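You operate a simulated robot arm through the tools that you are given. There is no shell and no other tool. Be economical: measure what you need, move in short steps, check, and stop when the job is done.

You run a simulated robot arm. Do the job below in one go: nothing can be reset, and whatever is moved stays where it is left.

## Task
Wind the big lamp down to DOWN, brake it and switch it on.
Fine: the yellow brake lever goes to FREE for winding and ends on HOLD; the lamp stays off while it moves.

Only the result counts: the job must be done as asked and must still hold three seconds after the hand-in. Knocking over, shifting, dropping, spilling or breaking anything else fails it.

## Robot
A 7-joint arm with a four-finger gripper on a trunk, on a base that drives. Base frame: it is fixed to the floor where the robot stands at the start and does not move with it; the origin is under the middle of the robot, x ahead of it, y to its left, z up. Lengths are in cm, angles in degrees, forces in N, time in s.
Its first joint turns from -69.0 to 172.0 degrees. Places, roughly: big hanging lamp [130, -110, 220]; black cord switch [100, -130, 80]; collar [120, -120, 240]; lamp hub [120, -120, 240]; large nut [120, -110, 240]; lever r of the big lamp [120, -90, 240]; lever v of the big lamp [110, -130, 240]; lever y of the big lamp [120, -140, 240]; yellow lever [60, 0, 130]. Payload 3.67 kg.
The TCP is the grasp point between the finger pads, 2.8 cm short of the fingertips. In the tool frame z runs along the fingers and y along their closing line. Largest opening 11.2 cm; the body of the gripper starts 7.3 cm behind the TCP.
Orientation is that of the tool frame in the base frame, as [roll, pitch, yaw] about the fixed x, y, z axes, in that order (R = Rz(yaw) Ry(pitch) Rx(roll)). With the fingers straight down and closing along the base's y, the tool's x points along the base's -x, its y along +y and its z along -z.

## Interface
- The arm moves only by the tool step_arm. Its argument "commands" is a list of rows, each an object (a shift or turn left out is 0, a gripper value left out holds the last) with "turn": the turn, a rotation vector about the tool's x, y, z in units of 5 degrees (1.0 is 5 degrees), a list of three; "delta_pos": the shift along the tool's x, y, z in units of 40 mm (1.0 is 40 mm), a list of three; "fingers": the finger opening in cm, from 0 to 11.2. In form: [{"turn": [wx, wy, wz], "delta_pos": [x, y, z], "fingers": fingers}, ...]. A call has 1 to 12 rows; each row shifts and turns the commanded pose from where the row before left it, along the tool's axes as they then stand. A call with a number of a shift or a turn outside -1 to 1 is refused whole. Each row takes 0.2 s and may step no farther than 5 cm and 8.6 degrees from the row before; otherwise, or with a gripper value out of range, the whole call is refused. Where a pose cannot be reached the arm comes as near as it can. A force on the tool above 90 N (or 10 N above the force at the start of the call, whichever is more), or a blocked arm, ends the call early, and 0.2 s more pass. The fingers move at their own pace and stop on an object; they squeeze with about 44 N. The grip force told is the motor's: it shows also when the fingers shut on nothing. Time passes only in rows, and 0.2 s behind the last, so rows that do not move let the fingers close. The reply holds the time, the measured pose of the TCP, the force on the tool along the base axes, the opening and the grip force, in the units named above and with some noise, with the torque about the TCP (base axes, N m) and any sound that the robot's microphone picked up.
- Cameras (640 x 400 px; columns grow to the right, rows downward): "scene" is now at [14.32, -0.15, 152.09]; the picture's right is [-0.01, -1.00, -0.00], its down [-0.33, 0.00, -0.94] and it looks along [0.94, -0.01, -0.33] (base axes); focal length 252 px, centre (320, 200). "wrist" rides on the gripper at [6, -1.8, -10.4] in the tool frame; the picture's right is [0.29, 0.96, 0.00], its down [-0.80, 0.24, -0.55] and it looks along [-0.53, 0.16, 0.83] (tool axes); focal length 234 px, centre (320, 200).
- snapshot(camera): a new picture of that camera. It takes no simulated time.
- move_column(by): slides the trunk up (or, below 0, down) by that many cm; the arm and the scene camera ride with it, the base frame stays. It gives what a move gives, with no picture.
- drive_base(legs): drives the robot by 1 to 6 legs, each [ahead, turn to the left] in cm and degrees, along the robot's own axes; the way and the turn of a leg run together, so that a leg with both is an arc; at most 150 cm and 180 degrees a leg. The arm and the cameras ride along, it lands a little off, and it stops where it bumps. It gives what a move gives.
- turn_head(pan, tilt): turns the head with the scene camera to pan (to the left, within 86 degrees either way) and tilt (down, from -29 to 69), counted from straight ahead of the robot. It gives what a move gives.
- measure_at(camera, pixels): for up to 12 pixels [column, row] of the newest picture of that camera ("zoom" is the newest enlarged one), the place [x, y, z] in the base frame of the surface seen there, good to about 0.2 cm. It takes no simulated time.
- inspect(camera, box): a new picture of the part [left, top, right, bottom] of that camera's present view, enlarged. It takes no simulated time.
- hand_in(): hands the job in; it is judged then, once.

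Go step by step. Measure first, check grasps and placings, and put right what went wrong. The budget is 80 turns and 48 pictures, counting those below and the enlarged ones. Unless the task says otherwise, let go and move clear before handing in, and close with one line.

The tools are called after "Emit:" by a JSON object that holds its "name" and its "arguments". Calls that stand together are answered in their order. step_arm: Moves the arm, as the interface text tells. Its arguments: {"type":"object","properties":{"commands":{"type":"array","items":{"type":"object","properties":{"turn":{"type":"array","items":{"type":"number"}},"delta_pos":{"type":"array","items":{"type":"number"}},"fingers":{"type":"number"}}}}},"required":["commands"]} The other tools are called the same way: move_column (by) slides the trunk up or down; drive_base (legs) drives the base; turn_head (pan, tilt) turns the head that bears the scene camera; snapshot (camera) takes a picture; measure_at (camera, pixels) gives the place of the surface under pixels of a picture; inspect (camera, box) takes an enlarged picture of a part of a camera's view; hand_in () hands the job in.

At the start:

```text
clock: 0.0
position: [52.95, -10.02, 148.78]
tool_rot: [-179.9, 0.0, 180.0]
wrist_force: [0.9, 0.3, 0.0]
torque: [0.01, -0.02, 0.0]
opening: 11.2
grasp_force: 0.0
trunk travel left (down, up): [-62.5, 21.5]
robot x, y, heading: [-0.36, 0.05, -0.1]
head pan, tilt: [-0.4, 19.4]
```

scene: 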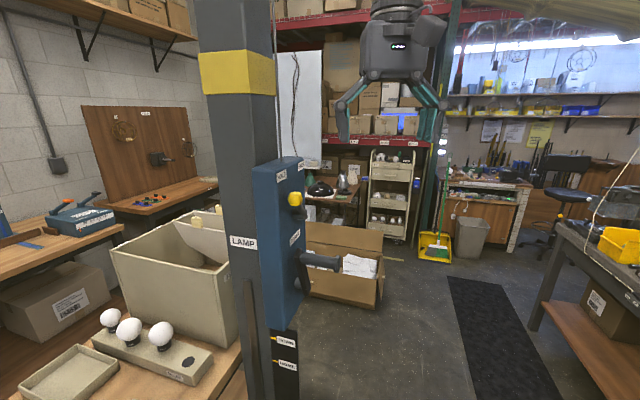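
wrist: 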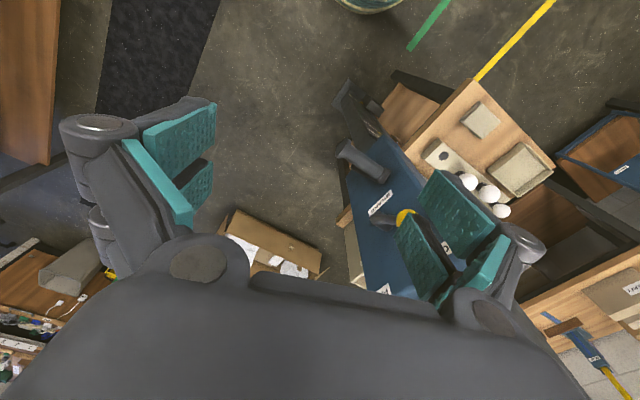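

The scene shows a column labelled LAMP (240,242) with a blue winch box, a yellow knob (295,198) and a dark crank (320,260). I'll enlarge that and look towards the lamp.

Emit:
{"name": "inspect", "arguments": {"camera": "scene", "box": [220, 150, 360, 390]}}

Emit:
{"name": "turn_head", "arguments": {"pan": -45, "tilt": -20}}

Emit:
{"name": "snapshot", "arguments": {"camera": "scene"}}

```text
1.67 times, centred on (290, 270) of scene
```

zoom: 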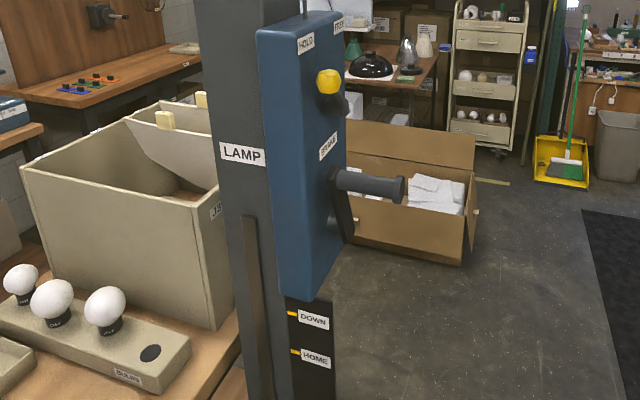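

```text
clock: 1.1
position: [52.98, -10.06, 148.75]
tool_rot: [179.9, 0.0, 180.0]
wrist_force: [-0.6, -0.7, 0.4]
torque: [-0.03, -0.03, -0.02]
opening: 11.19
grasp_force: 0.0
trunk travel left (down, up): [-62.5, 21.5]
robot x, y, heading: [-0.01, 0.14, 0.1]
head pan, tilt: [-45.0, -20.0]
```

```text
44 pictures are left
```

scene: 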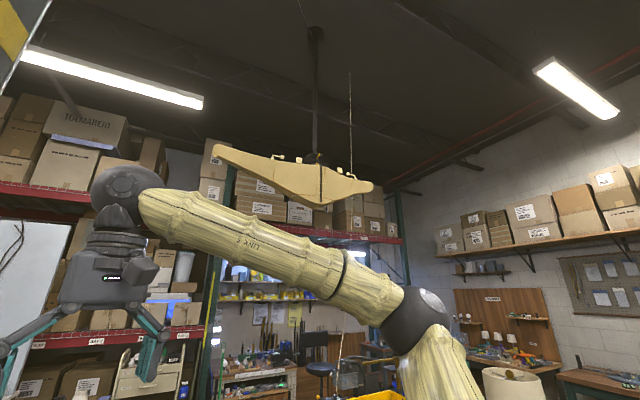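

The lamp hangs high at (295,175); the winch needs measuring. I'll turn the head back towards it.

Emit:
{"name": "turn_head", "arguments": {"pan": 0, "tilt": 30}}

Emit:
{"name": "inspect", "arguments": {"camera": "scene", "box": [220, 80, 380, 230]}}

Emit:
{"name": "snapshot", "arguments": {"camera": "scene"}}

```text
clock: 2.3
position: [52.9, -10.1, 148.72]
tool_rot: [-180.0, 0.0, -180.0]
wrist_force: [0.4, 0.0, -0.1]
torque: [-0.04, -0.02, 0.01]
opening: 11.18
grasp_force: 0.0
trunk travel left (down, up): [-62.5, 21.5]
robot x, y, heading: [0.23, -0.2, -0.2]
head pan, tilt: [0.0, 30.0]
```

```text
2.67 times, centred on (300, 155) of scene
```

zoom: 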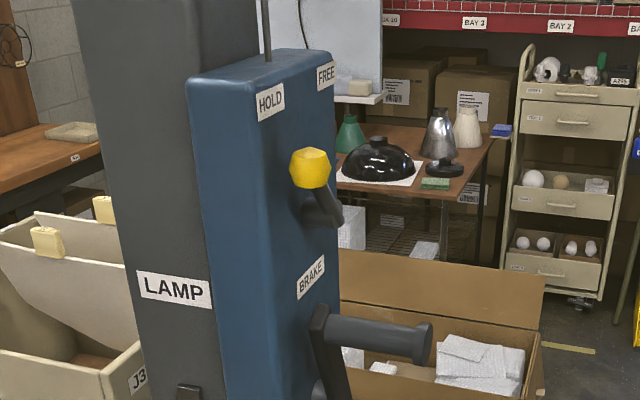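

```text
42 pictures are left
```

scene: 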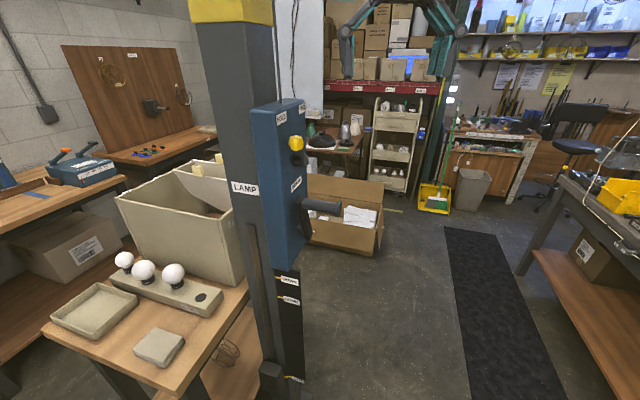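

The lever leans towards HOLD (knob at zoom (310,168)). I'll measure the winch parts and enlarge the scale strip below.

Emit:
{"name": "measure_at", "arguments": {"camera": "zoom", "pixels": [[310, 165], [300, 212], [325, 200], [270, 100], [326, 75], [312, 275], [428, 340], [340, 328], [318, 330], [250, 200], [225, 75], [325, 385]]}}

Emit:
{"name": "inspect", "arguments": {"camera": "scene", "box": [220, 180, 380, 400]}}

```text
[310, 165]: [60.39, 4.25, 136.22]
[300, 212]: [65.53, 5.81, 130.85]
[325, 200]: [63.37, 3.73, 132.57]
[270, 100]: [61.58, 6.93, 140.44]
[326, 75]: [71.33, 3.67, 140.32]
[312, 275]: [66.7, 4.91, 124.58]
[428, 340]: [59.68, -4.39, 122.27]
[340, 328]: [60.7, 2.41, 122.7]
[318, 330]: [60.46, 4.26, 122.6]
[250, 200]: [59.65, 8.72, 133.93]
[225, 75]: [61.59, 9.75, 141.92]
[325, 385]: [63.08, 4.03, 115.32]
```

```text
1.82 times, centred on (300, 290) of scene
```

zoom: 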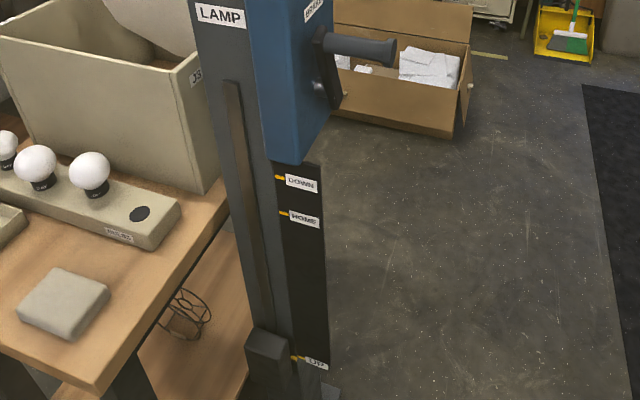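

The counterweight block (268,350) sits at the UP mark and must rise to DOWN (278,177). I'll measure the marks, block and crank.

Emit:
{"name": "measure_at", "arguments": {"camera": "zoom", "pixels": [[279, 178], [284, 213], [296, 358], [268, 335], [270, 345], [300, 183], [318, 60], [330, 95], [342, 96], [322, 84], [390, 50], [290, 120]]}}

Emit:
{"name": "inspect", "arguments": {"camera": "scene", "box": [270, 170, 350, 220]}}

Emit:
{"name": "snapshot", "arguments": {"camera": "wrist"}}

```text
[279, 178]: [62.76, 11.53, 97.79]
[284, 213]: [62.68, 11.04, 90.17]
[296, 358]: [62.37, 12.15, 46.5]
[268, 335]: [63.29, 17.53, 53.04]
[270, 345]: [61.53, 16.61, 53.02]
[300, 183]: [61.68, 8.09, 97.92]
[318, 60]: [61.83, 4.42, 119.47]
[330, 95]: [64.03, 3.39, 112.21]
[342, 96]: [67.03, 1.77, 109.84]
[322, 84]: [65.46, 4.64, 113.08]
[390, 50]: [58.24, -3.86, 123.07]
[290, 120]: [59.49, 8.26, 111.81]
```

```text
8.00 times, centred on (310, 195) of scene
```

zoom: 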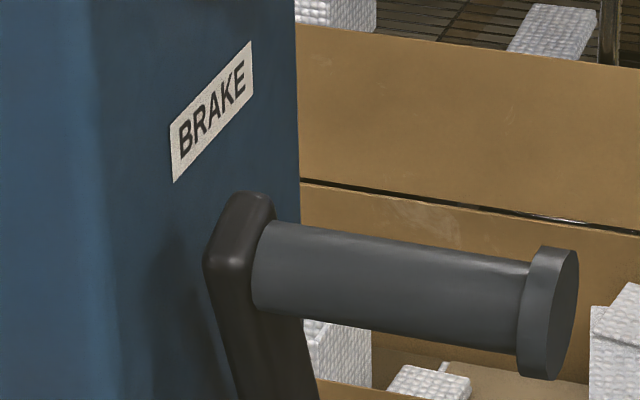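

```text
39 pictures are left
```

wrist: 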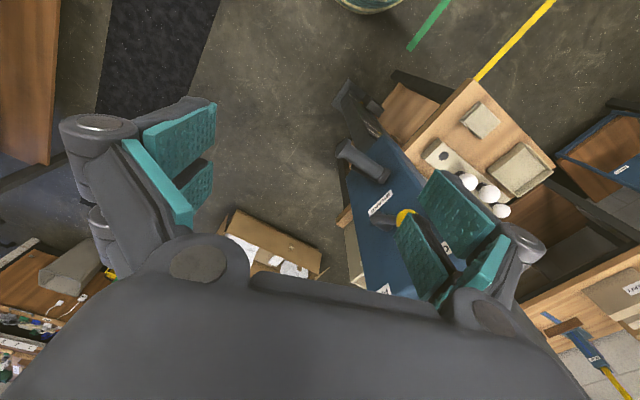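

I want to stand in front of the panel (normal about [-0.32,-0.95]). First I'll check the floor to the right.

Emit:
{"name": "turn_head", "arguments": {"pan": -55, "tilt": 35}}

Emit:
{"name": "snapshot", "arguments": {"camera": "scene"}}

Emit:
{"name": "measure_at", "arguments": {"camera": "scene", "pixels": [[60, 200], [150, 250], [250, 120], [300, 200], [320, 300], [400, 150], [450, 250], [500, 330], [560, 200], [600, 100], [200, 60], [350, 60]]}}

```text
clock: 3.5
position: [52.97, -10.01, 148.82]
tool_rot: [-180.0, -0.1, 180.0]
wrist_force: [0.1, 0.3, 0.0]
torque: [0.0, 0.01, -0.01]
opening: 11.2
grasp_force: 0.0
trunk travel left (down, up): [-62.5, 21.5]
robot x, y, heading: [0.06, 0.1, 0.0]
head pan, tilt: [-55.0, 35.0]
```

```text
38 pictures are left
```

scene: 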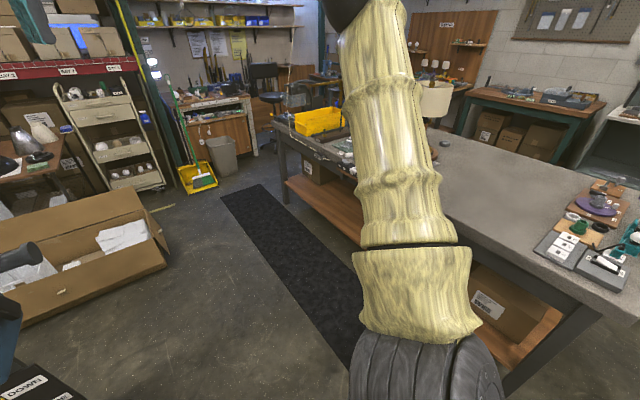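

```text
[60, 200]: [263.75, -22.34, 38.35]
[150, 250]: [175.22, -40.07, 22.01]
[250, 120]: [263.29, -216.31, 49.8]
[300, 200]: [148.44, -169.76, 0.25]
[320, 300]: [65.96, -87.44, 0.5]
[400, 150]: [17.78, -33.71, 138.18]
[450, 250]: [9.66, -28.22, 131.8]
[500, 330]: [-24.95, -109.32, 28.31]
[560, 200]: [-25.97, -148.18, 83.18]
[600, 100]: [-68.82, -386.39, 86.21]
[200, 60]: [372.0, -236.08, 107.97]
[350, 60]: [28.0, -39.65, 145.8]
```

A bench lies on the right (edge about (285,130)-(590,305)); I'll measure its edge before driving.

Emit:
{"name": "measure_at", "arguments": {"camera": "scene", "pixels": [[276, 122], [330, 163], [500, 255], [560, 290], [590, 304], [525, 365], [280, 185], [345, 363], [300, 210]]}}

```text
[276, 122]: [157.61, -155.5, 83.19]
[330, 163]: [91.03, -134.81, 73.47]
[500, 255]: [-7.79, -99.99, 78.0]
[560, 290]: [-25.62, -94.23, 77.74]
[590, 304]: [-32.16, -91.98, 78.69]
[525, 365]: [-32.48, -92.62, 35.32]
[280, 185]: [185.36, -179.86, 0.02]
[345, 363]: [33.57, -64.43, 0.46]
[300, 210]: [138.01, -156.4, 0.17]
```

Clear floor. I'll drive to about (44,-61) and face the panel (heading about 71.5).

Emit:
{"name": "drive_base", "arguments": {"legs": [[0, -54], [75, 0], [0, 125.5]]}}

Emit:
{"name": "turn_head", "arguments": {"pan": 0, "tilt": 25}}

Emit:
{"name": "snapshot", "arguments": {"camera": "scene"}}

```text
clock: 15.2
position: [68.82, -13.26, 148.8]
tool_rot: [180.0, -0.1, -108.8]
wrist_force: [0.3, 0.1, -0.4]
torque: [0.01, 0.01, -0.01]
opening: 11.21
grasp_force: 0.0
trunk travel left (down, up): [-62.5, 21.5]
robot x, y, heading: [42.53, -59.87, 71.4]
head pan, tilt: [-55.0, 35.0]
```

```text
clock: 16.5
position: [68.89, -13.22, 148.79]
tool_rot: [179.9, 0.1, -108.6]
wrist_force: [-0.5, 0.2, 0.3]
torque: [-0.05, -0.02, 0.05]
opening: 11.18
grasp_force: 0.0
trunk travel left (down, up): [-62.5, 21.5]
robot x, y, heading: [42.12, -60.19, 71.3]
head pan, tilt: [0.0, 25.0]
```

```text
37 pictures are left
```

scene: 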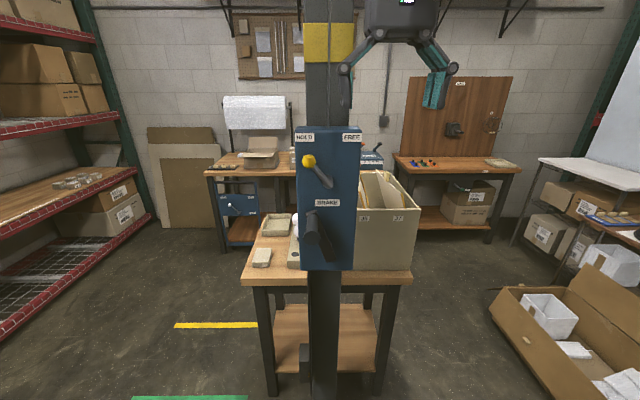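

Now face-on: lever knob (309,161), hub near (328,183), crank handle (312,230). I'll enlarge and measure.

Emit:
{"name": "inspect", "arguments": {"camera": "scene", "box": [270, 120, 390, 280]}}

```text
2.50 times, centred on (330, 200) of scene
```

zoom: 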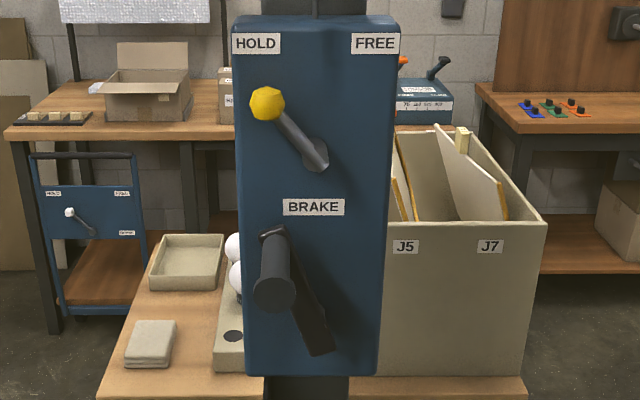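

Emit:
{"name": "measure_at", "arguments": {"camera": "zoom", "pixels": [[266, 103], [300, 140], [318, 155], [320, 168], [375, 70], [255, 80], [274, 290], [274, 275], [318, 348], [300, 310], [355, 350], [265, 180]]}}

```text
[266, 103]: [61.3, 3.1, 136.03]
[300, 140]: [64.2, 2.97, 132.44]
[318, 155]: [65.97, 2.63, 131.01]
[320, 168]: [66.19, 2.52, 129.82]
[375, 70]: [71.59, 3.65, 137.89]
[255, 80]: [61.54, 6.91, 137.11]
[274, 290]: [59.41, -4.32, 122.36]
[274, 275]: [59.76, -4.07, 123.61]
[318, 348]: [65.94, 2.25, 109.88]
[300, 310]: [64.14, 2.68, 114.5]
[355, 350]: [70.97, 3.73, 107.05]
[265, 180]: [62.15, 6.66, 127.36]
```

Geometry in panel axes: lever hub s≈61.8, z≈130.3, knob s≈57.1, z≈136; handle s≈57.7, z≈122.3; crank pivot around s≈62, z≈111. I'll back off 12 cm and pitch the tool to point into the panel.

Emit:
{"name": "drive_base", "arguments": {"legs": [[-12, 0]]}}

Emit:
{"name": "step_arm", "arguments": {"commands": [{"turn": [0, -1, 0]}, {"turn": [0, -1, 0]}, {"turn": [0, -1, 0]}, {"turn": [0, -1, 0]}, {"turn": [0, -1, 0]}, {"turn": [0, -1, 0]}, {"turn": [0, -1, 0]}, {"turn": [0, -1, 0]}, {"turn": [0, -1, 0]}]}}

Emit:
{"name": "step_arm", "arguments": {"commands": [{"turn": [0, -1, 0]}, {"turn": [0, -1, 0]}, {"turn": [0, -1, 0]}, {"turn": [0, -1, 0]}, {"turn": [0, -1, 0]}, {"turn": [0, -1, 0]}, {"turn": [0, -1, 0]}, {"turn": [0, -1, 0]}, {"turn": [0, -1, 0]}]}}

```text
clock: 17.7
position: [65.17, -24.77, 148.87]
tool_rot: [179.8, 0.1, -108.7]
wrist_force: [-1.0, -0.5, 0.1]
torque: [0.05, -0.02, 0.0]
opening: 11.19
grasp_force: 0.0
trunk travel left (down, up): [-62.5, 21.5]
robot x, y, heading: [38.44, -71.2, 71.2]
head pan, tilt: [0.0, 25.0]
```

```text
clock: 19.7
position: [65.0, -24.86, 148.7]
tool_rot: [179.9, 45.0, -108.8]
wrist_force: [-0.4, 0.0, -0.2]
torque: [0.01, 0.03, 0.0]
opening: 11.2
grasp_force: 0.1
trunk travel left (down, up): [-62.5, 21.5]
robot x, y, heading: [38.55, -71.47, 71.4]
head pan, tilt: [0.0, 25.0]
```

```text
clock: 21.7
position: [65.07, -24.61, 148.75]
tool_rot: [59.3, 89.9, 130.5]
wrist_force: [0.2, -0.1, 0.3]
torque: [-0.05, 0.0, -0.02]
opening: 11.21
grasp_force: 0.0
trunk travel left (down, up): [-62.5, 21.5]
robot x, y, heading: [38.52, -71.74, 71.2]
head pan, tilt: [0.0, 25.0]
```

The tool now points into the panel. I'll align with the knob laterally, advance to about 10 cm from it, and look.

Emit:
{"name": "step_arm", "arguments": {"commands": [{"delta_pos": [0.64, 0.62, 0], "fingers": 7}, {"delta_pos": [0.64, 0.62, 0]}, {"delta_pos": [0.64, 0.62, 0]}, {"delta_pos": [0.64, 0.62, 0]}, {"delta_pos": [0.63, 0.62, 0]}, {"delta_pos": [0, 0, 0.8]}, {"delta_pos": [0, 0, 0.8]}, {"delta_pos": [0, 0, 0.8]}, {"delta_pos": [0, 0, 0.8]}]}}

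Emit:
{"name": "snapshot", "arguments": {"camera": "wrist"}}

Emit:
{"name": "snapshot", "arguments": {"camera": "scene"}}

```text
clock: 23.7
position: [57.49, -8.38, 135.87]
tool_rot: [169.0, 89.9, -119.6]
wrist_force: [0.1, -0.4, -0.2]
torque: [0.02, -0.03, -0.03]
opening: 7.0
grasp_force: 0.1
trunk travel left (down, up): [-62.5, 21.5]
robot x, y, heading: [38.55, -71.38, 71.4]
head pan, tilt: [0.0, 25.0]
```

```text
35 pictures are left
```

wrist: 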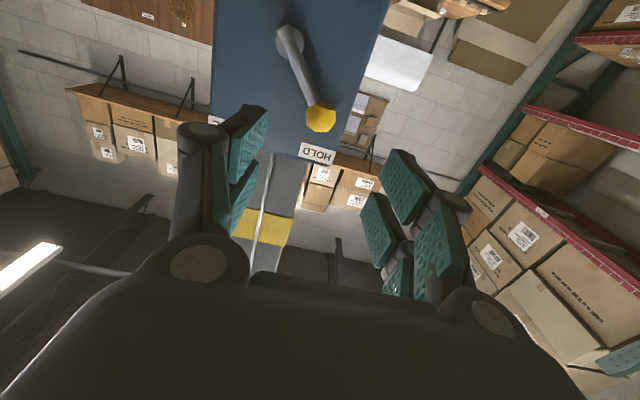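

```text
34 pictures are left
```

scene: 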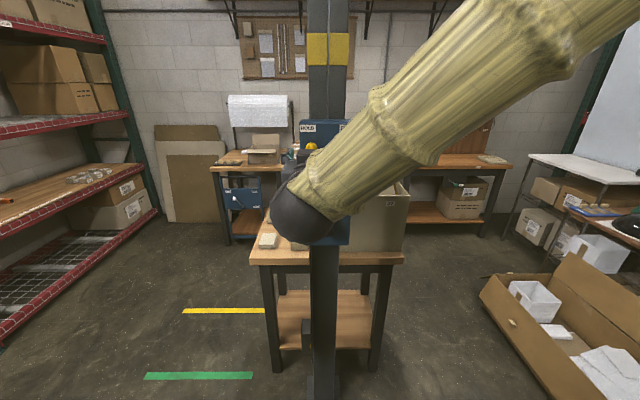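

The knob is at (320,118) in the wrist view. I'll measure it precisely.

Emit:
{"name": "measure_at", "arguments": {"camera": "wrist", "pixels": [[320, 118], [320, 106], [320, 130], [308, 118], [334, 118], [290, 40], [300, 75], [270, 100]]}}

```text
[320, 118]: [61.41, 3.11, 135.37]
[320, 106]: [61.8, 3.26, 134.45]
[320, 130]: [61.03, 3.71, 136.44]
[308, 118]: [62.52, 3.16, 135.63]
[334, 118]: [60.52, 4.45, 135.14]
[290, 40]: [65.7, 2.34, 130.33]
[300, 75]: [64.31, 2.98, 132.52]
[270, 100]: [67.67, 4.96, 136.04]
```

Aligned laterally (s 57.16). I'll advance 12 cm and close on the knob.

Emit:
{"name": "step_arm", "arguments": {"commands": [{"delta_pos": [0.1, 0, 0.8], "fingers": 6}, {"delta_pos": [0, 0, 0.8]}, {"delta_pos": [0, 0, 0.8]}, {"delta_pos": [0, 0, 0.58]}, {"fingers": 1}, {}, {}]}}

Emit:
{"name": "snapshot", "arguments": {"camera": "wrist"}}

```text
clock: 25.3
position: [61.73, 2.46, 135.93]
tool_rot: [47.1, 89.6, 118.2]
wrist_force: [33.7, -12.2, 22.5]
torque: [-0.91, -2.33, -1.32]
opening: 4.2
grasp_force: 44.7
trunk travel left (down, up): [-62.5, 21.5]
robot x, y, heading: [38.39, -71.39, 71.1]
head pan, tilt: [0.0, 25.0]
```

```text
33 pictures are left
```

wrist: 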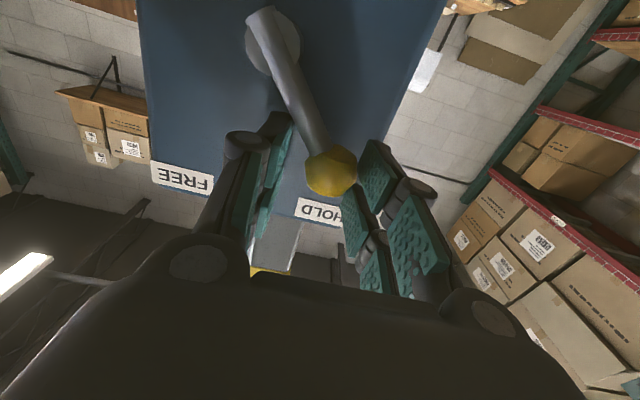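

The grip holds the knob/stem (opening 4.2, 45 N). I'll swing it along its arc towards FREE.

Emit:
{"name": "step_arm", "arguments": {"commands": [{"delta_pos": [-0.17, -0.25, 0]}, {"delta_pos": [-0.13, -0.275, 0]}, {"delta_pos": [-0.08, -0.29, 0]}, {"delta_pos": [-0.03, -0.3, 0]}, {"delta_pos": [0.03, -0.3, 0]}, {"delta_pos": [0.08, -0.29, 0]}, {"delta_pos": [0.13, -0.275, 0]}, {"delta_pos": [0.17, -0.25, 0]}, {}]}}

Emit:
{"name": "snapshot", "arguments": {"camera": "wrist"}}

```text
clock: 27.3
position: [68.82, 0.05, 136.37]
tool_rot: [-12.1, 89.4, 59.5]
wrist_force: [-34.1, 35.6, 48.7]
torque: [2.45, 1.81, 0.66]
opening: 3.83
grasp_force: 45.2
trunk travel left (down, up): [-62.5, 21.5]
robot x, y, heading: [38.86, -71.46, 71.5]
head pan, tilt: [0.0, 25.0]
```

```text
32 pictures are left
```

wrist: 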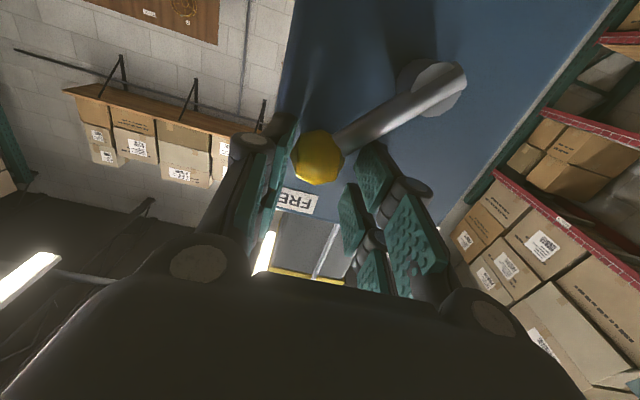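

The lever is over at FREE. I'll open, back off and check.

Emit:
{"name": "step_arm", "arguments": {"commands": [{"fingers": 7}, {}, {"delta_pos": [0, 0, -0.8]}, {"delta_pos": [0, 0, -0.8]}, {"delta_pos": [0, 0, -0.8]}, {"delta_pos": [0, 0, -0.8]}]}}

Emit:
{"name": "snapshot", "arguments": {"camera": "wrist"}}

Emit:
{"name": "measure_at", "arguments": {"camera": "wrist", "pixels": [[320, 118]]}}

```text
clock: 28.7
position: [65.61, -12.28, 135.67]
tool_rot: [96.8, 90.0, 168.0]
wrist_force: [0.8, 0.0, 0.7]
torque: [0.01, -0.02, 0.0]
opening: 7.0
grasp_force: 0.1
trunk travel left (down, up): [-62.5, 21.5]
robot x, y, heading: [38.4, -71.22, 71.1]
head pan, tilt: [0.0, 25.0]
```

```text
31 pictures are left
```

wrist: 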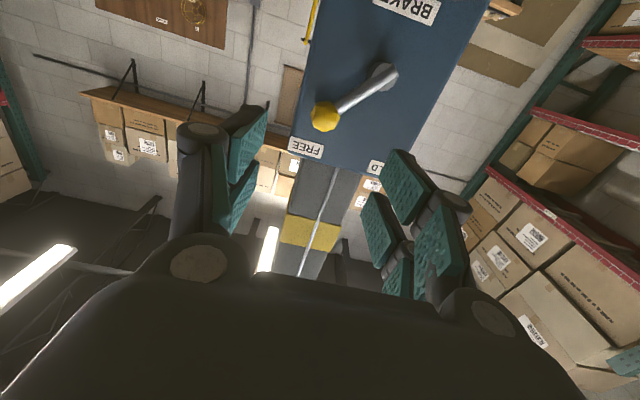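

```text
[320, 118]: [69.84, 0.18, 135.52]
```

Lever is at FREE (knob s≈66.2). Next I move over to the handle, staying 5 cm clear of its end.

Emit:
{"name": "step_arm", "arguments": {"commands": [{"delta_pos": [0, 0, -0.75]}, {"delta_pos": [0.84, 0.52, 0]}, {"delta_pos": [0.84, 0.52, 0]}, {"delta_pos": [0.84, 0.52, 0]}, {"delta_pos": [0.83, 0.54, 0]}]}}

Emit:
{"name": "snapshot", "arguments": {"camera": "wrist"}}

```text
clock: 29.9
position: [56.52, -12.08, 122.28]
tool_rot: [33.3, 89.9, 104.5]
wrist_force: [-0.5, 0.5, 0.7]
torque: [-0.01, -0.01, 0.0]
opening: 7.03
grasp_force: 0.1
trunk travel left (down, up): [-62.5, 21.5]
robot x, y, heading: [38.55, -71.16, 71.3]
head pan, tilt: [0.0, 25.0]
```

```text
30 pictures are left
```

wrist: 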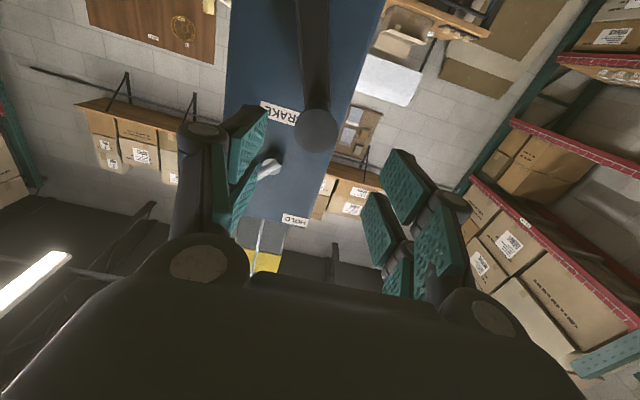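

Emit:
{"name": "measure_at", "arguments": {"camera": "wrist", "pixels": [[317, 130], [317, 115], [317, 147], [301, 130], [334, 130], [315, 70], [315, 40], [310, 10]]}}

```text
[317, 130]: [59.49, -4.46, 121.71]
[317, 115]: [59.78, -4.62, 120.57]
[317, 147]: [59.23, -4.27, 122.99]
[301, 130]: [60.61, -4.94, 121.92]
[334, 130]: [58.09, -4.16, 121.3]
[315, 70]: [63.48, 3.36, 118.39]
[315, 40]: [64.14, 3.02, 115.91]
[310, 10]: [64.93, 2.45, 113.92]
```

Handle end face centre: s≈57.74, z≈121.8, n≈-14.6. I'll advance to straddle it, close and test with a small move.

Emit:
{"name": "step_arm", "arguments": {"commands": [{"delta_pos": [0.12, -0.08, 0.7], "fingers": 7}, {"delta_pos": [0, 0, 0.7]}, {"delta_pos": [0, 0, 0.7]}, {"delta_pos": [0, 0, 0.75]}, {"fingers": 1}, {}, {}]}}

```text
clock: 31.5
position: [60.56, -1.71, 121.81]
tool_rot: [19.2, 89.9, 90.6]
wrist_force: [-2.9, 3.7, 6.4]
torque: [0.07, -0.06, 0.14]
opening: 2.41
grasp_force: 44.5
trunk travel left (down, up): [-62.5, 21.5]
robot x, y, heading: [38.33, -70.91, 71.2]
head pan, tilt: [0.0, 25.0]
```

Firm grip on the handle (2.4 cm). Test arc of 40° clockwise.

Emit:
{"name": "step_arm", "arguments": {"commands": [{"delta_pos": [-0.12, -0.505, 0]}, {"delta_pos": [-0.03, -0.52, 0]}, {"delta_pos": [0.06, -0.515, 0]}, {"delta_pos": [0.15, -0.5, 0]}, {}]}}

Emit:
{"name": "snapshot", "arguments": {"camera": "scene"}}

```text
clock: 32.2
position: [63.36, -2.69, 122.44]
tool_rot: [78.5, 89.4, 151.7]
wrist_force: [-63.0, 31.5, 2.3]
torque: [1.12, 6.49, -4.36]
opening: 2.41
grasp_force: 45.3
trunk travel left (down, up): [-62.5, 21.5]
robot x, y, heading: [38.19, -71.21, 72.1]
head pan, tilt: [0.0, 25.0]
stopped in row 3: the force on the tool passed its limit at 92 N (the readings are from after the stop); the commanded pose is now the measured one
```

```text
29 pictures are left
```

scene: 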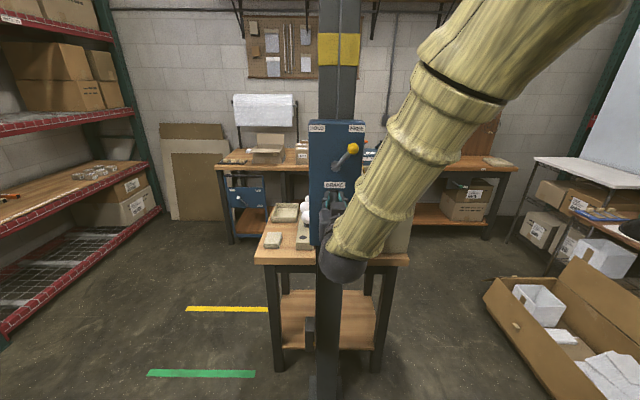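

Clockwise resists strongly (about 70 N back), so I'll try counter-clockwise.

Emit:
{"name": "step_arm", "arguments": {"commands": [{"delta_pos": [0.08, 0.515, 0]}, {"delta_pos": [0.165, 0.49, 0]}, {"delta_pos": [0.25, 0.457, 0]}, {"delta_pos": [0.325, 0.407, 0]}, {}]}}

Emit:
{"name": "snapshot", "arguments": {"camera": "scene"}}

```text
clock: 32.9
position: [62.9, -2.49, 122.52]
tool_rot: [16.4, 88.7, 86.8]
wrist_force: [32.3, -22.7, 20.9]
torque: [-2.18, -2.19, 3.61]
opening: 2.42
grasp_force: 44.8
trunk travel left (down, up): [-62.5, 21.5]
robot x, y, heading: [38.2, -71.78, 71.0]
head pan, tilt: [0.0, 25.0]
stopped in row 3: the force on the tool passed its limit at 96 N (the readings are from after the stop); the commanded pose is now the measured one
```

```text
28 pictures are left
```

scene: 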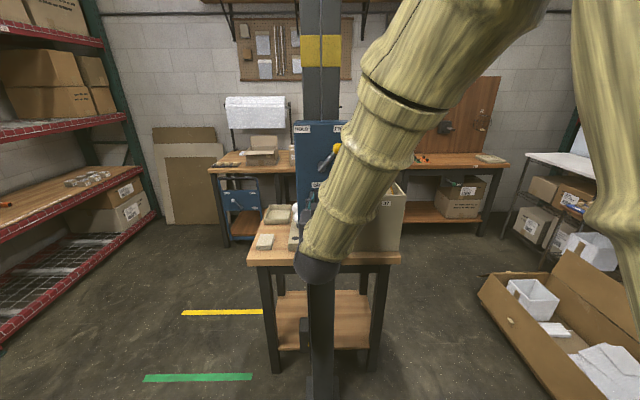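

CCW is blocked and the crank kept the few cm gained clockwise, so there may be strong friction or damping. I'll try clockwise slowly.

Emit:
{"name": "step_arm", "arguments": {"commands": [{"delta_pos": [-0.01, -0.157, 0]}, {"delta_pos": [0, -0.157, 0]}, {"delta_pos": [0.007, -0.157, 0]}, {"delta_pos": [0.015, -0.156, 0]}, {"delta_pos": [0.023, -0.155, 0]}, {"delta_pos": [0.031, -0.154, 0]}, {"delta_pos": [0.039, -0.152, 0]}, {"delta_pos": [0.047, -0.15, 0]}, {"delta_pos": [0.055, -0.147, 0]}, {"delta_pos": [0.063, -0.144, 0]}, {"delta_pos": [0.07, -0.14, 0]}, {"delta_pos": [0.077, -0.137, 0]}]}}

```text
clock: 35.5
position: [69.02, -4.44, 120.99]
tool_rot: [6.7, 88.4, 77.4]
wrist_force: [-18.2, 14.8, 54.7]
torque: [3.61, 3.61, 2.96]
opening: 2.42
grasp_force: 45.2
trunk travel left (down, up): [-62.5, 21.5]
robot x, y, heading: [38.26, -71.31, 71.2]
head pan, tilt: [0.0, 25.0]
```

It turns clockwise with about 45 N tangential; refit gives pivot (61.6,111.2), R≈11.2. I'll check the counterweight height to see the gain.

Emit:
{"name": "inspect", "arguments": {"camera": "scene", "box": [270, 240, 370, 400]}}

Emit:
{"name": "measure_at", "arguments": {"camera": "zoom", "pixels": [[280, 215], [280, 225], [280, 235], [280, 245], [280, 255]]}}

```text
2.50 times, centred on (320, 320) of scene
```

zoom: 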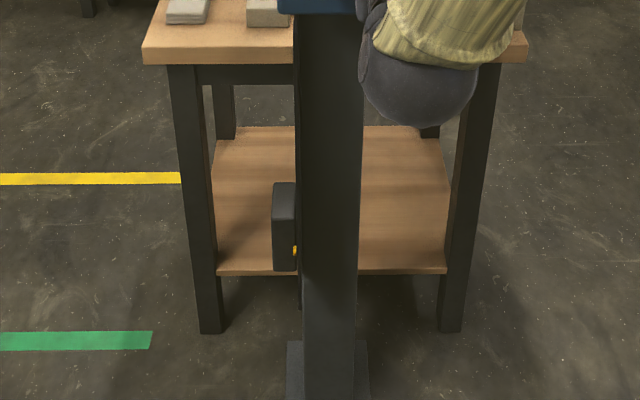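

```text
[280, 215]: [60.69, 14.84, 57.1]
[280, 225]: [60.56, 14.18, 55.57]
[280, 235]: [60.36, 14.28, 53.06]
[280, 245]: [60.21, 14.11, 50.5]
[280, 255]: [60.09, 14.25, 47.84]
```

Emit:
{"name": "measure_at", "arguments": {"camera": "zoom", "pixels": [[283, 181], [283, 186], [283, 192], [283, 264], [283, 269], [295, 251]]}}

```text
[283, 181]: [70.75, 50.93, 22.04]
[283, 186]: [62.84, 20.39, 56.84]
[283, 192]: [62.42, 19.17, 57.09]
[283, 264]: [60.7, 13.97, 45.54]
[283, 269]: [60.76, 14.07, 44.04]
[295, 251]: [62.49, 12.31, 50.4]
```

The block rose from 46.4 to 50.4 for 47°, so it needs about 557° more to reach 97.8 (clockwise is right). I'll continue on the arc at 4° per row, watching the force.

Emit:
{"name": "step_arm", "arguments": {"commands": [{"delta_pos": [0.022, -0.212, 0]}, {"delta_pos": [0.12, -0.154, 0]}, {"delta_pos": [0.13, -0.145, 0]}, {"delta_pos": [0.14, -0.136, 0]}, {"delta_pos": [0.149, -0.125, 0]}, {"delta_pos": [0.158, -0.115, 0]}, {"delta_pos": [0.165, -0.103, 0]}, {"delta_pos": [0.172, -0.091, 0]}, {"delta_pos": [0.178, -0.079, 0]}, {"delta_pos": [0.183, -0.067, 0]}, {"delta_pos": [0.187, -0.054, 0]}, {"delta_pos": [0.191, -0.041, 0]}]}}

```text
clock: 38.1
position: [73.71, -6.15, 113.3]
tool_rot: [0.7, 88.9, 71.4]
wrist_force: [-27.8, 13.7, 40.6]
torque: [3.72, 3.47, 0.47]
opening: 2.4
grasp_force: 44.9
trunk travel left (down, up): [-62.5, 21.5]
robot x, y, heading: [38.57, -71.33, 71.3]
head pan, tilt: [0.0, 25.0]
```

Refit: pivot (61.54,112.08), R=10.4; now at 83°. Continuing at 5° per row with corrected radius.

Emit:
{"name": "step_arm", "arguments": {"commands": [{"delta_pos": [0.227, 0.065, 0]}, {"delta_pos": [0.226, 0.084, 0]}, {"delta_pos": [0.223, 0.041, 0]}, {"delta_pos": [0.219, 0.061, 0]}, {"delta_pos": [0.213, 0.079, 0]}, {"delta_pos": [0.205, 0.098, 0]}, {"delta_pos": [0.196, 0.115, 0]}, {"delta_pos": [0.185, 0.132, 0]}, {"delta_pos": [0.173, 0.147, 0]}, {"delta_pos": [0.159, 0.162, 0]}, {"delta_pos": [0.144, 0.175, 0]}, {"delta_pos": [0.128, 0.187, 0]}]}}

```text
clock: 40.7
position: [70.32, -4.89, 103.87]
tool_rot: [63.7, 89.0, 134.0]
wrist_force: [66.7, -16.6, 11.8]
torque: [4.06, 4.93, 2.08]
opening: 2.49
grasp_force: 45.5
trunk travel left (down, up): [-62.5, 21.5]
robot x, y, heading: [38.26, -71.4, 71.2]
head pan, tilt: [0.0, 25.0]
```

On track (141°, R 10.6). Continuing.

Emit:
{"name": "step_arm", "arguments": {"commands": [{"delta_pos": [0.155, 0.172, 0]}, {"delta_pos": [0.137, 0.182, 0]}, {"delta_pos": [0.076, 0.214, 0]}, {"delta_pos": [0.057, 0.22, 0]}, {"delta_pos": [0.037, 0.224, 0]}, {"delta_pos": [0.018, 0.226, 0]}, {"delta_pos": [-0.002, 0.227, 0]}, {"delta_pos": [-0.022, 0.226, 0]}, {"delta_pos": [-0.041, 0.223, 0]}, {"delta_pos": [-0.061, 0.219, 0]}, {"delta_pos": [-0.079, 0.213, 0]}, {"delta_pos": [-0.098, 0.205, 0]}]}}

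```text
clock: 41.6
position: [63.86, -2.63, 101.0]
tool_rot: [-119.5, 87.5, -51.8]
wrist_force: [98.5, -111.0, -37.9]
torque: [7.55, 9.18, 5.82]
opening: 3.45
grasp_force: 45.1
trunk travel left (down, up): [-62.5, 21.5]
robot x, y, heading: [38.71, -70.79, 68.6]
head pan, tilt: [0.0, 25.0]
stopped in row 4: the force on the tool passed its limit at 92 N (the readings are from after the stop); the commanded pose is now the measured one
```

It lurched: opening now 3.45 and 150 N on the tool at 181°. I'll look before acting.

Emit:
{"name": "snapshot", "arguments": {"camera": "wrist"}}

Emit:
{"name": "snapshot", "arguments": {"camera": "scene"}}

```text
26 pictures are left
```

wrist: 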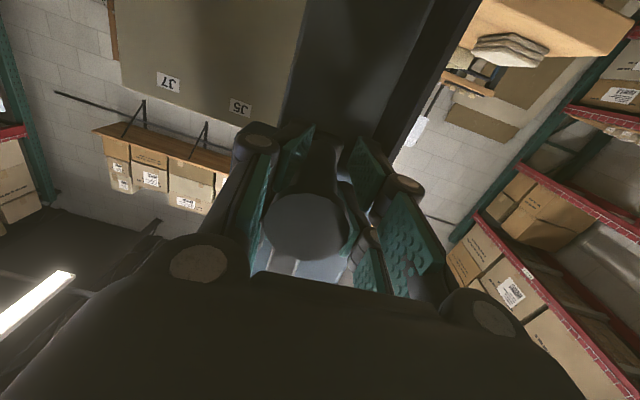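

```text
25 pictures are left
```

scene: 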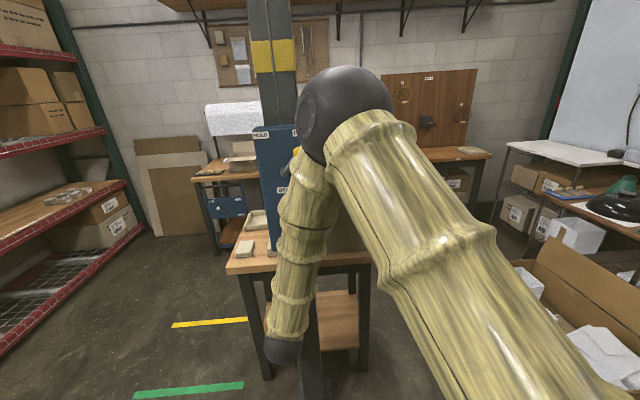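

The elbow ball (345,115) has swung near the panel. I'll measure its place and check the lever.

Emit:
{"name": "measure_at", "arguments": {"camera": "scene", "pixels": [[345, 115], [310, 110], [297, 151], [305, 190], [290, 260], [282, 348], [430, 220]]}}

Emit:
{"name": "inspect", "arguments": {"camera": "scene", "box": [240, 100, 360, 220]}}

```text
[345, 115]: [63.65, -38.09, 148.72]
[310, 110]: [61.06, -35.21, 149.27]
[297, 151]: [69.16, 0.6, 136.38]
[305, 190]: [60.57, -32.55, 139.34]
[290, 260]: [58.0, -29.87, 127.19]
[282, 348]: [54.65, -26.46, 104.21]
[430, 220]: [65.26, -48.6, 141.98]
```

```text
3.33 times, centred on (300, 160) of scene
```

zoom: 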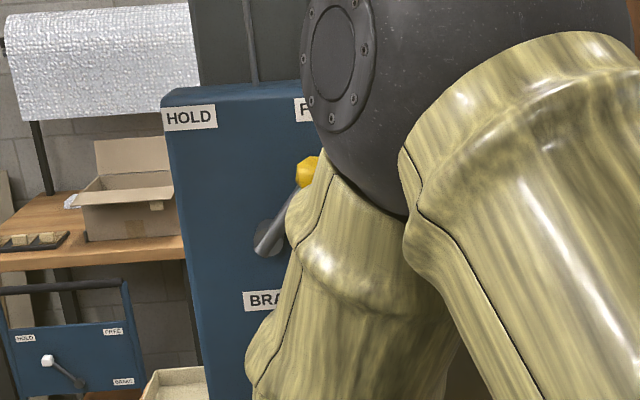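

Elbow is clear of the panel, lever still FREE. I'll open the fingers to relieve the load and look at the handle.

Emit:
{"name": "step_arm", "arguments": {"commands": [{"fingers": 6}, {}, {}]}}

Emit:
{"name": "snapshot", "arguments": {"camera": "wrist"}}

```text
clock: 42.4
position: [60.21, -1.35, 101.55]
tool_rot: [-88.3, 86.3, -18.1]
wrist_force: [-0.3, 0.2, -0.4]
torque: [0.03, 0.02, -0.06]
opening: 6.0
grasp_force: 0.1
trunk travel left (down, up): [-62.5, 21.5]
robot x, y, heading: [38.39, -71.44, 70.9]
head pan, tilt: [0.0, 25.0]
```

```text
23 pictures are left
```

wrist: 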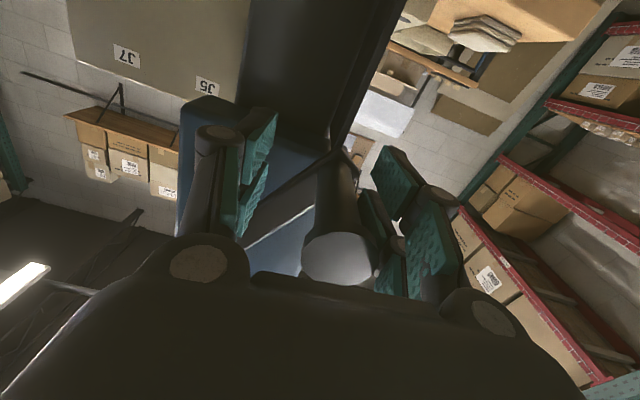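

Free of load. I'll measure the handle end and the block height.

Emit:
{"name": "measure_at", "arguments": {"camera": "wrist", "pixels": [[340, 258], [310, 258], [370, 258], [340, 238], [340, 278], [335, 200]]}}

Emit:
{"name": "inspect", "arguments": {"camera": "scene", "box": [250, 220, 350, 400]}}

```text
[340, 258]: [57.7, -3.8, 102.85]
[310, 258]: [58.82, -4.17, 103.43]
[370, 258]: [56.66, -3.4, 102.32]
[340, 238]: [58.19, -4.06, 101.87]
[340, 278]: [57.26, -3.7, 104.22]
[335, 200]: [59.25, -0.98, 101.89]
```

```text
2.22 times, centred on (300, 310) of scene
```

zoom: 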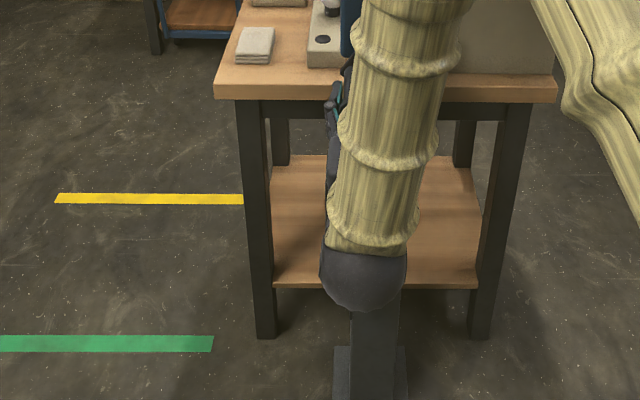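

The crank is now at about 211° (handle end s≈55.9, z≈102.9), so about 373° remain. I'll recentre on the handle, straighten the roll and grip again.

Emit:
{"name": "step_arm", "arguments": {"commands": [{"delta_pos": [-0.17, 0.2, 0], "turn": [0, 0, 0.74]}, {"delta_pos": [-0.17, 0.2, 0]}, {}, {"fingers": 1}, {}, {}]}}

Emit:
{"name": "snapshot", "arguments": {"camera": "scene"}}

```text
clock: 43.8
position: [59.94, -1.24, 103.27]
tool_rot: [61.1, 89.1, 131.4]
wrist_force: [-1.6, 9.5, 21.7]
torque: [0.97, -0.48, 0.8]
opening: 2.58
grasp_force: 45.1
trunk travel left (down, up): [-62.5, 21.5]
robot x, y, heading: [38.52, -71.35, 70.7]
head pan, tilt: [0.0, 25.0]
```

```text
21 pictures are left
```

scene: 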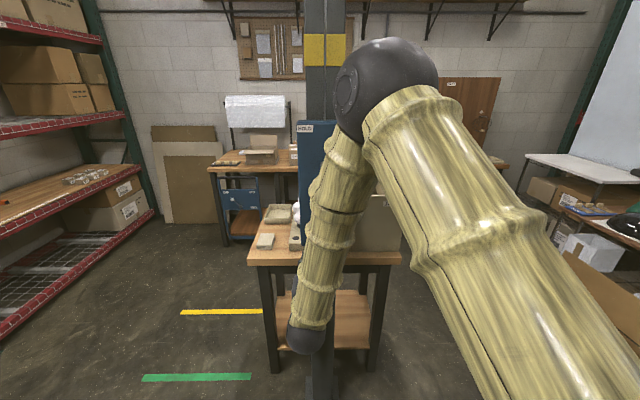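

Regripped with low load. Continuing up the left side of the circle.

Emit:
{"name": "step_arm", "arguments": {"commands": [{"delta_pos": [-0.116, 0.197, 0]}, {"delta_pos": [-0.133, 0.186, 0]}, {"delta_pos": [-0.149, 0.174, 0]}, {"delta_pos": [-0.163, 0.161, 0]}, {"delta_pos": [-0.177, 0.146, 0]}, {"delta_pos": [-0.189, 0.13, 0]}, {"delta_pos": [-0.199, 0.113, 0]}, {"delta_pos": [-0.208, 0.095, 0]}, {"delta_pos": [-0.216, 0.076, 0]}, {"delta_pos": [-0.222, 0.057, 0]}, {"delta_pos": [-0.226, 0.038, 0]}, {"delta_pos": [-0.228, 0.018, 0]}]}}

```text
clock: 46.4
position: [54.13, 0.74, 111.9]
tool_rot: [69.6, 89.4, 140.0]
wrist_force: [-52.7, 12.6, -10.2]
torque: [-0.48, 1.17, 1.5]
opening: 2.57
grasp_force: 44.9
trunk travel left (down, up): [-62.5, 21.5]
robot x, y, heading: [39.1, -71.84, 71.0]
head pan, tilt: [0.0, 25.0]
```

At 269°, R 10.5, good. Correcting slightly outward and continuing.

Emit:
{"name": "step_arm", "arguments": {"commands": [{"delta_pos": [-0.228, 0.061, 0]}, {"delta_pos": [-0.225, 0.041, 0]}, {"delta_pos": [-0.222, -0.053, 0]}, {"delta_pos": [-0.216, -0.072, 0]}, {"delta_pos": [-0.209, -0.091, 0]}, {"delta_pos": [-0.2, -0.109, 0]}, {"delta_pos": [-0.19, -0.126, 0]}, {"delta_pos": [-0.179, -0.142, 0]}, {"delta_pos": [-0.165, -0.157, 0]}, {"delta_pos": [-0.151, -0.171, 0]}, {"delta_pos": [-0.136, -0.183, 0]}, {"delta_pos": [-0.119, -0.194, 0]}]}}

```text
clock: 48.9
position: [57.75, -0.67, 122.38]
tool_rot: [38.2, 87.3, 109.6]
wrist_force: [-55.1, 44.8, 63.9]
torque: [2.65, 2.27, 1.59]
opening: 4.25
grasp_force: 31.2
trunk travel left (down, up): [-62.5, 21.5]
robot x, y, heading: [38.43, -71.44, 71.2]
head pan, tilt: [0.0, 25.0]
stopped in row 12: the force on the tool passed its limit at 91 N (the readings are from after the stop); the commanded pose is now the measured one
```

Grip slipped (opening 4.25, radius 12.2). I'll look.

Emit:
{"name": "step_arm", "arguments": {"commands": [{"fingers": 6.5}, {}]}}

Emit:
{"name": "snapshot", "arguments": {"camera": "wrist"}}

```text
clock: 49.5
position: [58.53, -0.83, 121.01]
tool_rot: [56.2, 88.3, 127.3]
wrist_force: [-36.1, 30.9, 40.3]
torque: [2.36, 2.03, -0.39]
opening: 8.21
grasp_force: 16.1
trunk travel left (down, up): [-62.5, 21.5]
robot x, y, heading: [38.44, -71.72, 71.3]
head pan, tilt: [0.0, 25.0]
```

```text
20 pictures are left
```

wrist: 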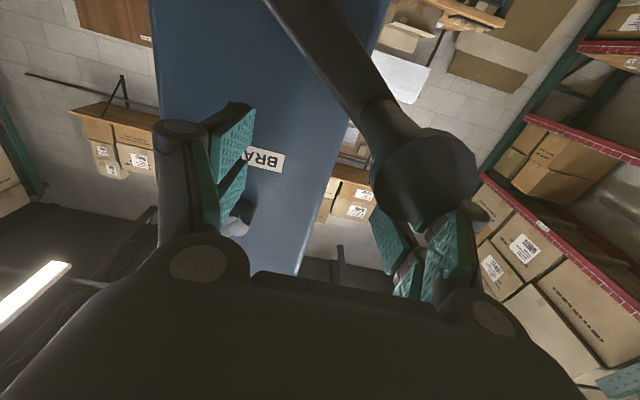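

The handle slipped out below the outer finger. I'll measure its position.

Emit:
{"name": "measure_at", "arguments": {"camera": "wrist", "pixels": [[425, 175], [400, 175], [450, 175], [425, 150], [425, 205], [385, 125]]}}

Emit:
{"name": "inspect", "arguments": {"camera": "scene", "box": [220, 100, 420, 400]}}

```text
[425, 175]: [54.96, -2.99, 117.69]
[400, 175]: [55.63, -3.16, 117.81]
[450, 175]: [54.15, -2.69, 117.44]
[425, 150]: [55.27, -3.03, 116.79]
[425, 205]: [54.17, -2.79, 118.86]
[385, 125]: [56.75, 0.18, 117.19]
```

```text
1.33 times, centred on (320, 250) of scene
```

zoom: 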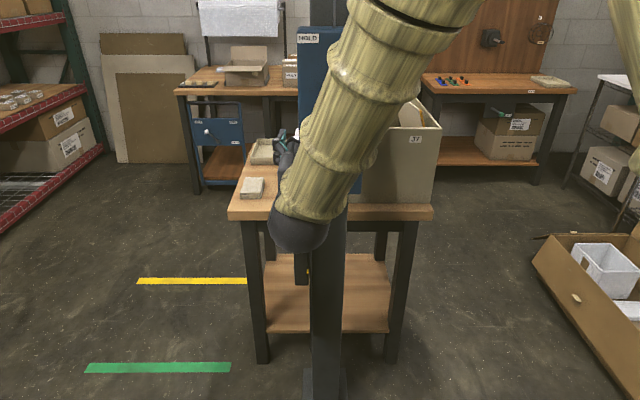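

Handle is at 303.7°, s≈53.0, z≈117.7. I'll lift off, retract, and roll the gripper −56° so the pads push along the tangent; then roll with the crank.

Emit:
{"name": "step_arm", "arguments": {"commands": [{"delta_pos": [-0.4, -0.1, 0], "fingers": 6.5}, {"delta_pos": [0, 0, -0.8]}, {"delta_pos": [0, 0, -0.8]}, {"delta_pos": [0, 0, -0.9]}, {"turn": [0, 0, -1]}, {"turn": [0, 0, -1]}, {"turn": [0, 0, -1]}, {"turn": [0, 0, -1]}, {"turn": [0, 0, -1]}, {"turn": [0, 0, -1]}]}}

Emit:
{"name": "step_arm", "arguments": {"commands": [{"turn": [0, 0, -1]}, {"turn": [0, 0, -1]}, {"turn": [0, 0, -1]}, {"turn": [0, 0, -1]}, {"turn": [0, 0, -1]}, {"turn": [0, 0, -0.26]}, {}]}}

```text
clock: 51.6
position: [57.38, -10.46, 115.41]
tool_rot: [-108.2, 65.6, -36.2]
wrist_force: [1.2, 0.0, -0.8]
torque: [-0.02, -0.02, 0.03]
opening: 6.5
grasp_force: 0.1
trunk travel left (down, up): [-62.5, 21.5]
robot x, y, heading: [38.23, -71.28, 71.2]
head pan, tilt: [0.0, 25.0]
stopped in row 10: the arm was blocked; the commanded pose is now the measured one
```

```text
clock: 53.2
position: [58.83, -10.19, 116.89]
tool_rot: [-102.1, 45.5, -29.2]
wrist_force: [-1.1, 0.2, 0.0]
torque: [0.02, 0.0, 0.01]
opening: 6.52
grasp_force: 0.1
trunk travel left (down, up): [-62.5, 21.5]
robot x, y, heading: [38.3, -71.59, 71.3]
head pan, tilt: [0.0, 25.0]
```

The roll partly stuck (now −44°, tool pitched 8.5° down). I'll look at the arm.

Emit:
{"name": "snapshot", "arguments": {"camera": "scene"}}

Emit:
{"name": "snapshot", "arguments": {"camera": "wrist"}}

```text
18 pictures are left
```

scene: 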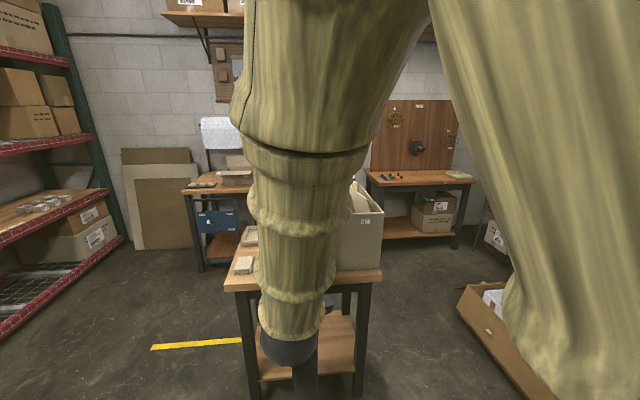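

```text
17 pictures are left
```

wrist: 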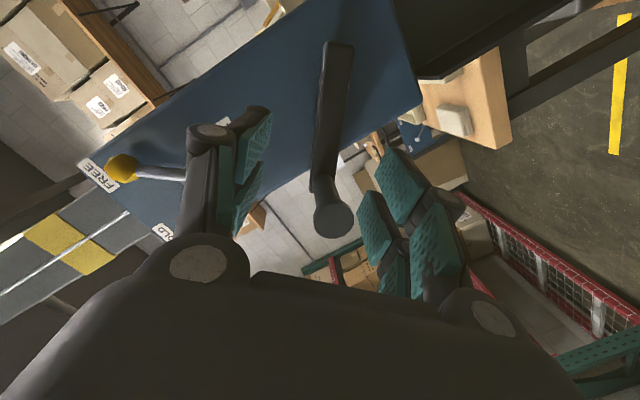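

The arm is cramped between body and panel. I'll relocate the base about 34 cm to the right along the panel, swinging left (away from the lamp cord), to get more working distance.

Emit:
{"name": "drive_base", "arguments": {"legs": [[0, 90], [-36, 0], [0, -65]]}}

Emit:
{"name": "turn_head", "arguments": {"pan": 25, "tilt": 25}}

Emit:
{"name": "snapshot", "arguments": {"camera": "scene"}}

```text
clock: 62.2
position: [65.47, -18.92, 117.66]
tool_rot: [-100.9, 45.6, -3.5]
wrist_force: [-0.5, -0.1, 0.5]
torque: [0.02, 0.02, 0.02]
opening: 6.49
grasp_force: 0.0
trunk travel left (down, up): [-62.5, 21.5]
robot x, y, heading: [72.8, -82.73, 96.1]
head pan, tilt: [0.0, 25.0]
```

```text
clock: 63.1
position: [65.7, -18.76, 117.64]
tool_rot: [-101.3, 45.8, -3.7]
wrist_force: [0.5, 0.1, -1.5]
torque: [0.03, 0.0, 0.0]
opening: 6.51
grasp_force: 0.0
trunk travel left (down, up): [-62.5, 21.5]
robot x, y, heading: [72.72, -83.1, 95.9]
head pan, tilt: [25.0, 25.0]
```

```text
16 pictures are left
```

scene: 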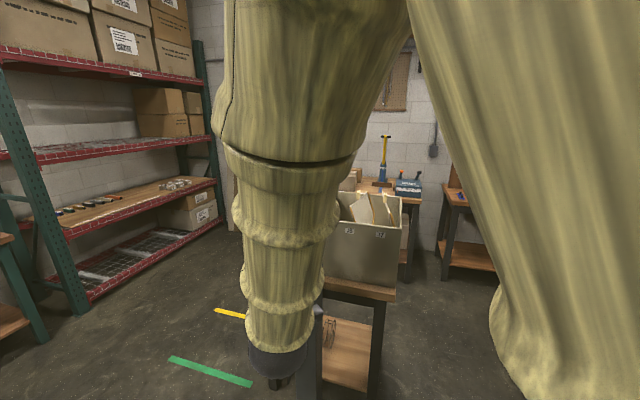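

Base is at s≈95, n≈56. I'll re-aim the tool into the panel (roll −45°) and move in front of the handle.

Emit:
{"name": "step_arm", "arguments": {"commands": [{"turn": [0.866, 0.42, 0.012]}, {"turn": [0.866, 0.42, 0.012]}, {"turn": [0.866, 0.42, 0.012]}, {"turn": [0.866, 0.42, 0.012]}, {"turn": [0.866, 0.42, 0.012]}, {"delta_pos": [-0.53, 0.53, 0.15]}, {"delta_pos": [-0.53, 0.53, 0.15]}, {"delta_pos": [-0.53, 0.53, 0.15]}, {"delta_pos": [-0.53, 0.53, 0.2]}, {"delta_pos": [-0.53, 0.53, 0.2]}, {}]}}

Emit:
{"name": "snapshot", "arguments": {"camera": "wrist"}}

Emit:
{"name": "snapshot", "arguments": {"camera": "scene"}}

```text
clock: 65.3
position: [57.27, -8.82, 123.71]
tool_rot: [-92.9, 52.0, -24.2]
wrist_force: [0.2, -0.3, 0.0]
torque: [0.04, 0.01, 0.02]
opening: 6.52
grasp_force: 0.0
trunk travel left (down, up): [-62.5, 21.5]
robot x, y, heading: [72.62, -82.76, 95.7]
head pan, tilt: [25.0, 25.0]
stopped in row 10: the arm was blocked; the commanded pose is now the measured one
```

```text
15 pictures are left
```

wrist: 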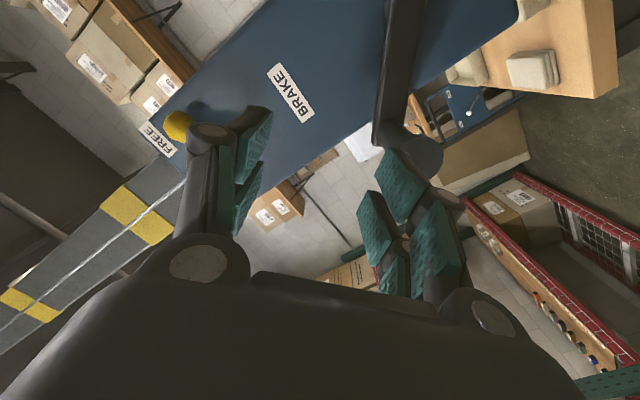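

```text
14 pictures are left
```

scene: 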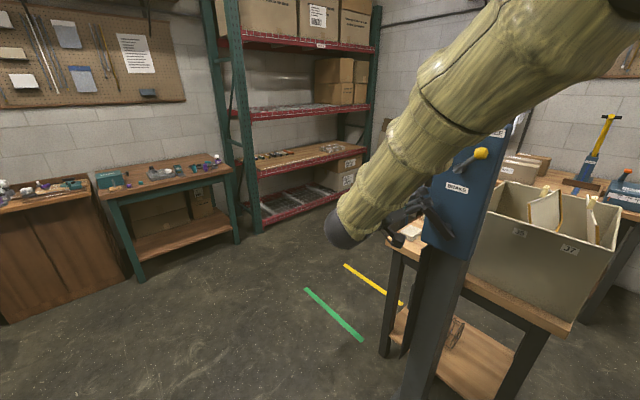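

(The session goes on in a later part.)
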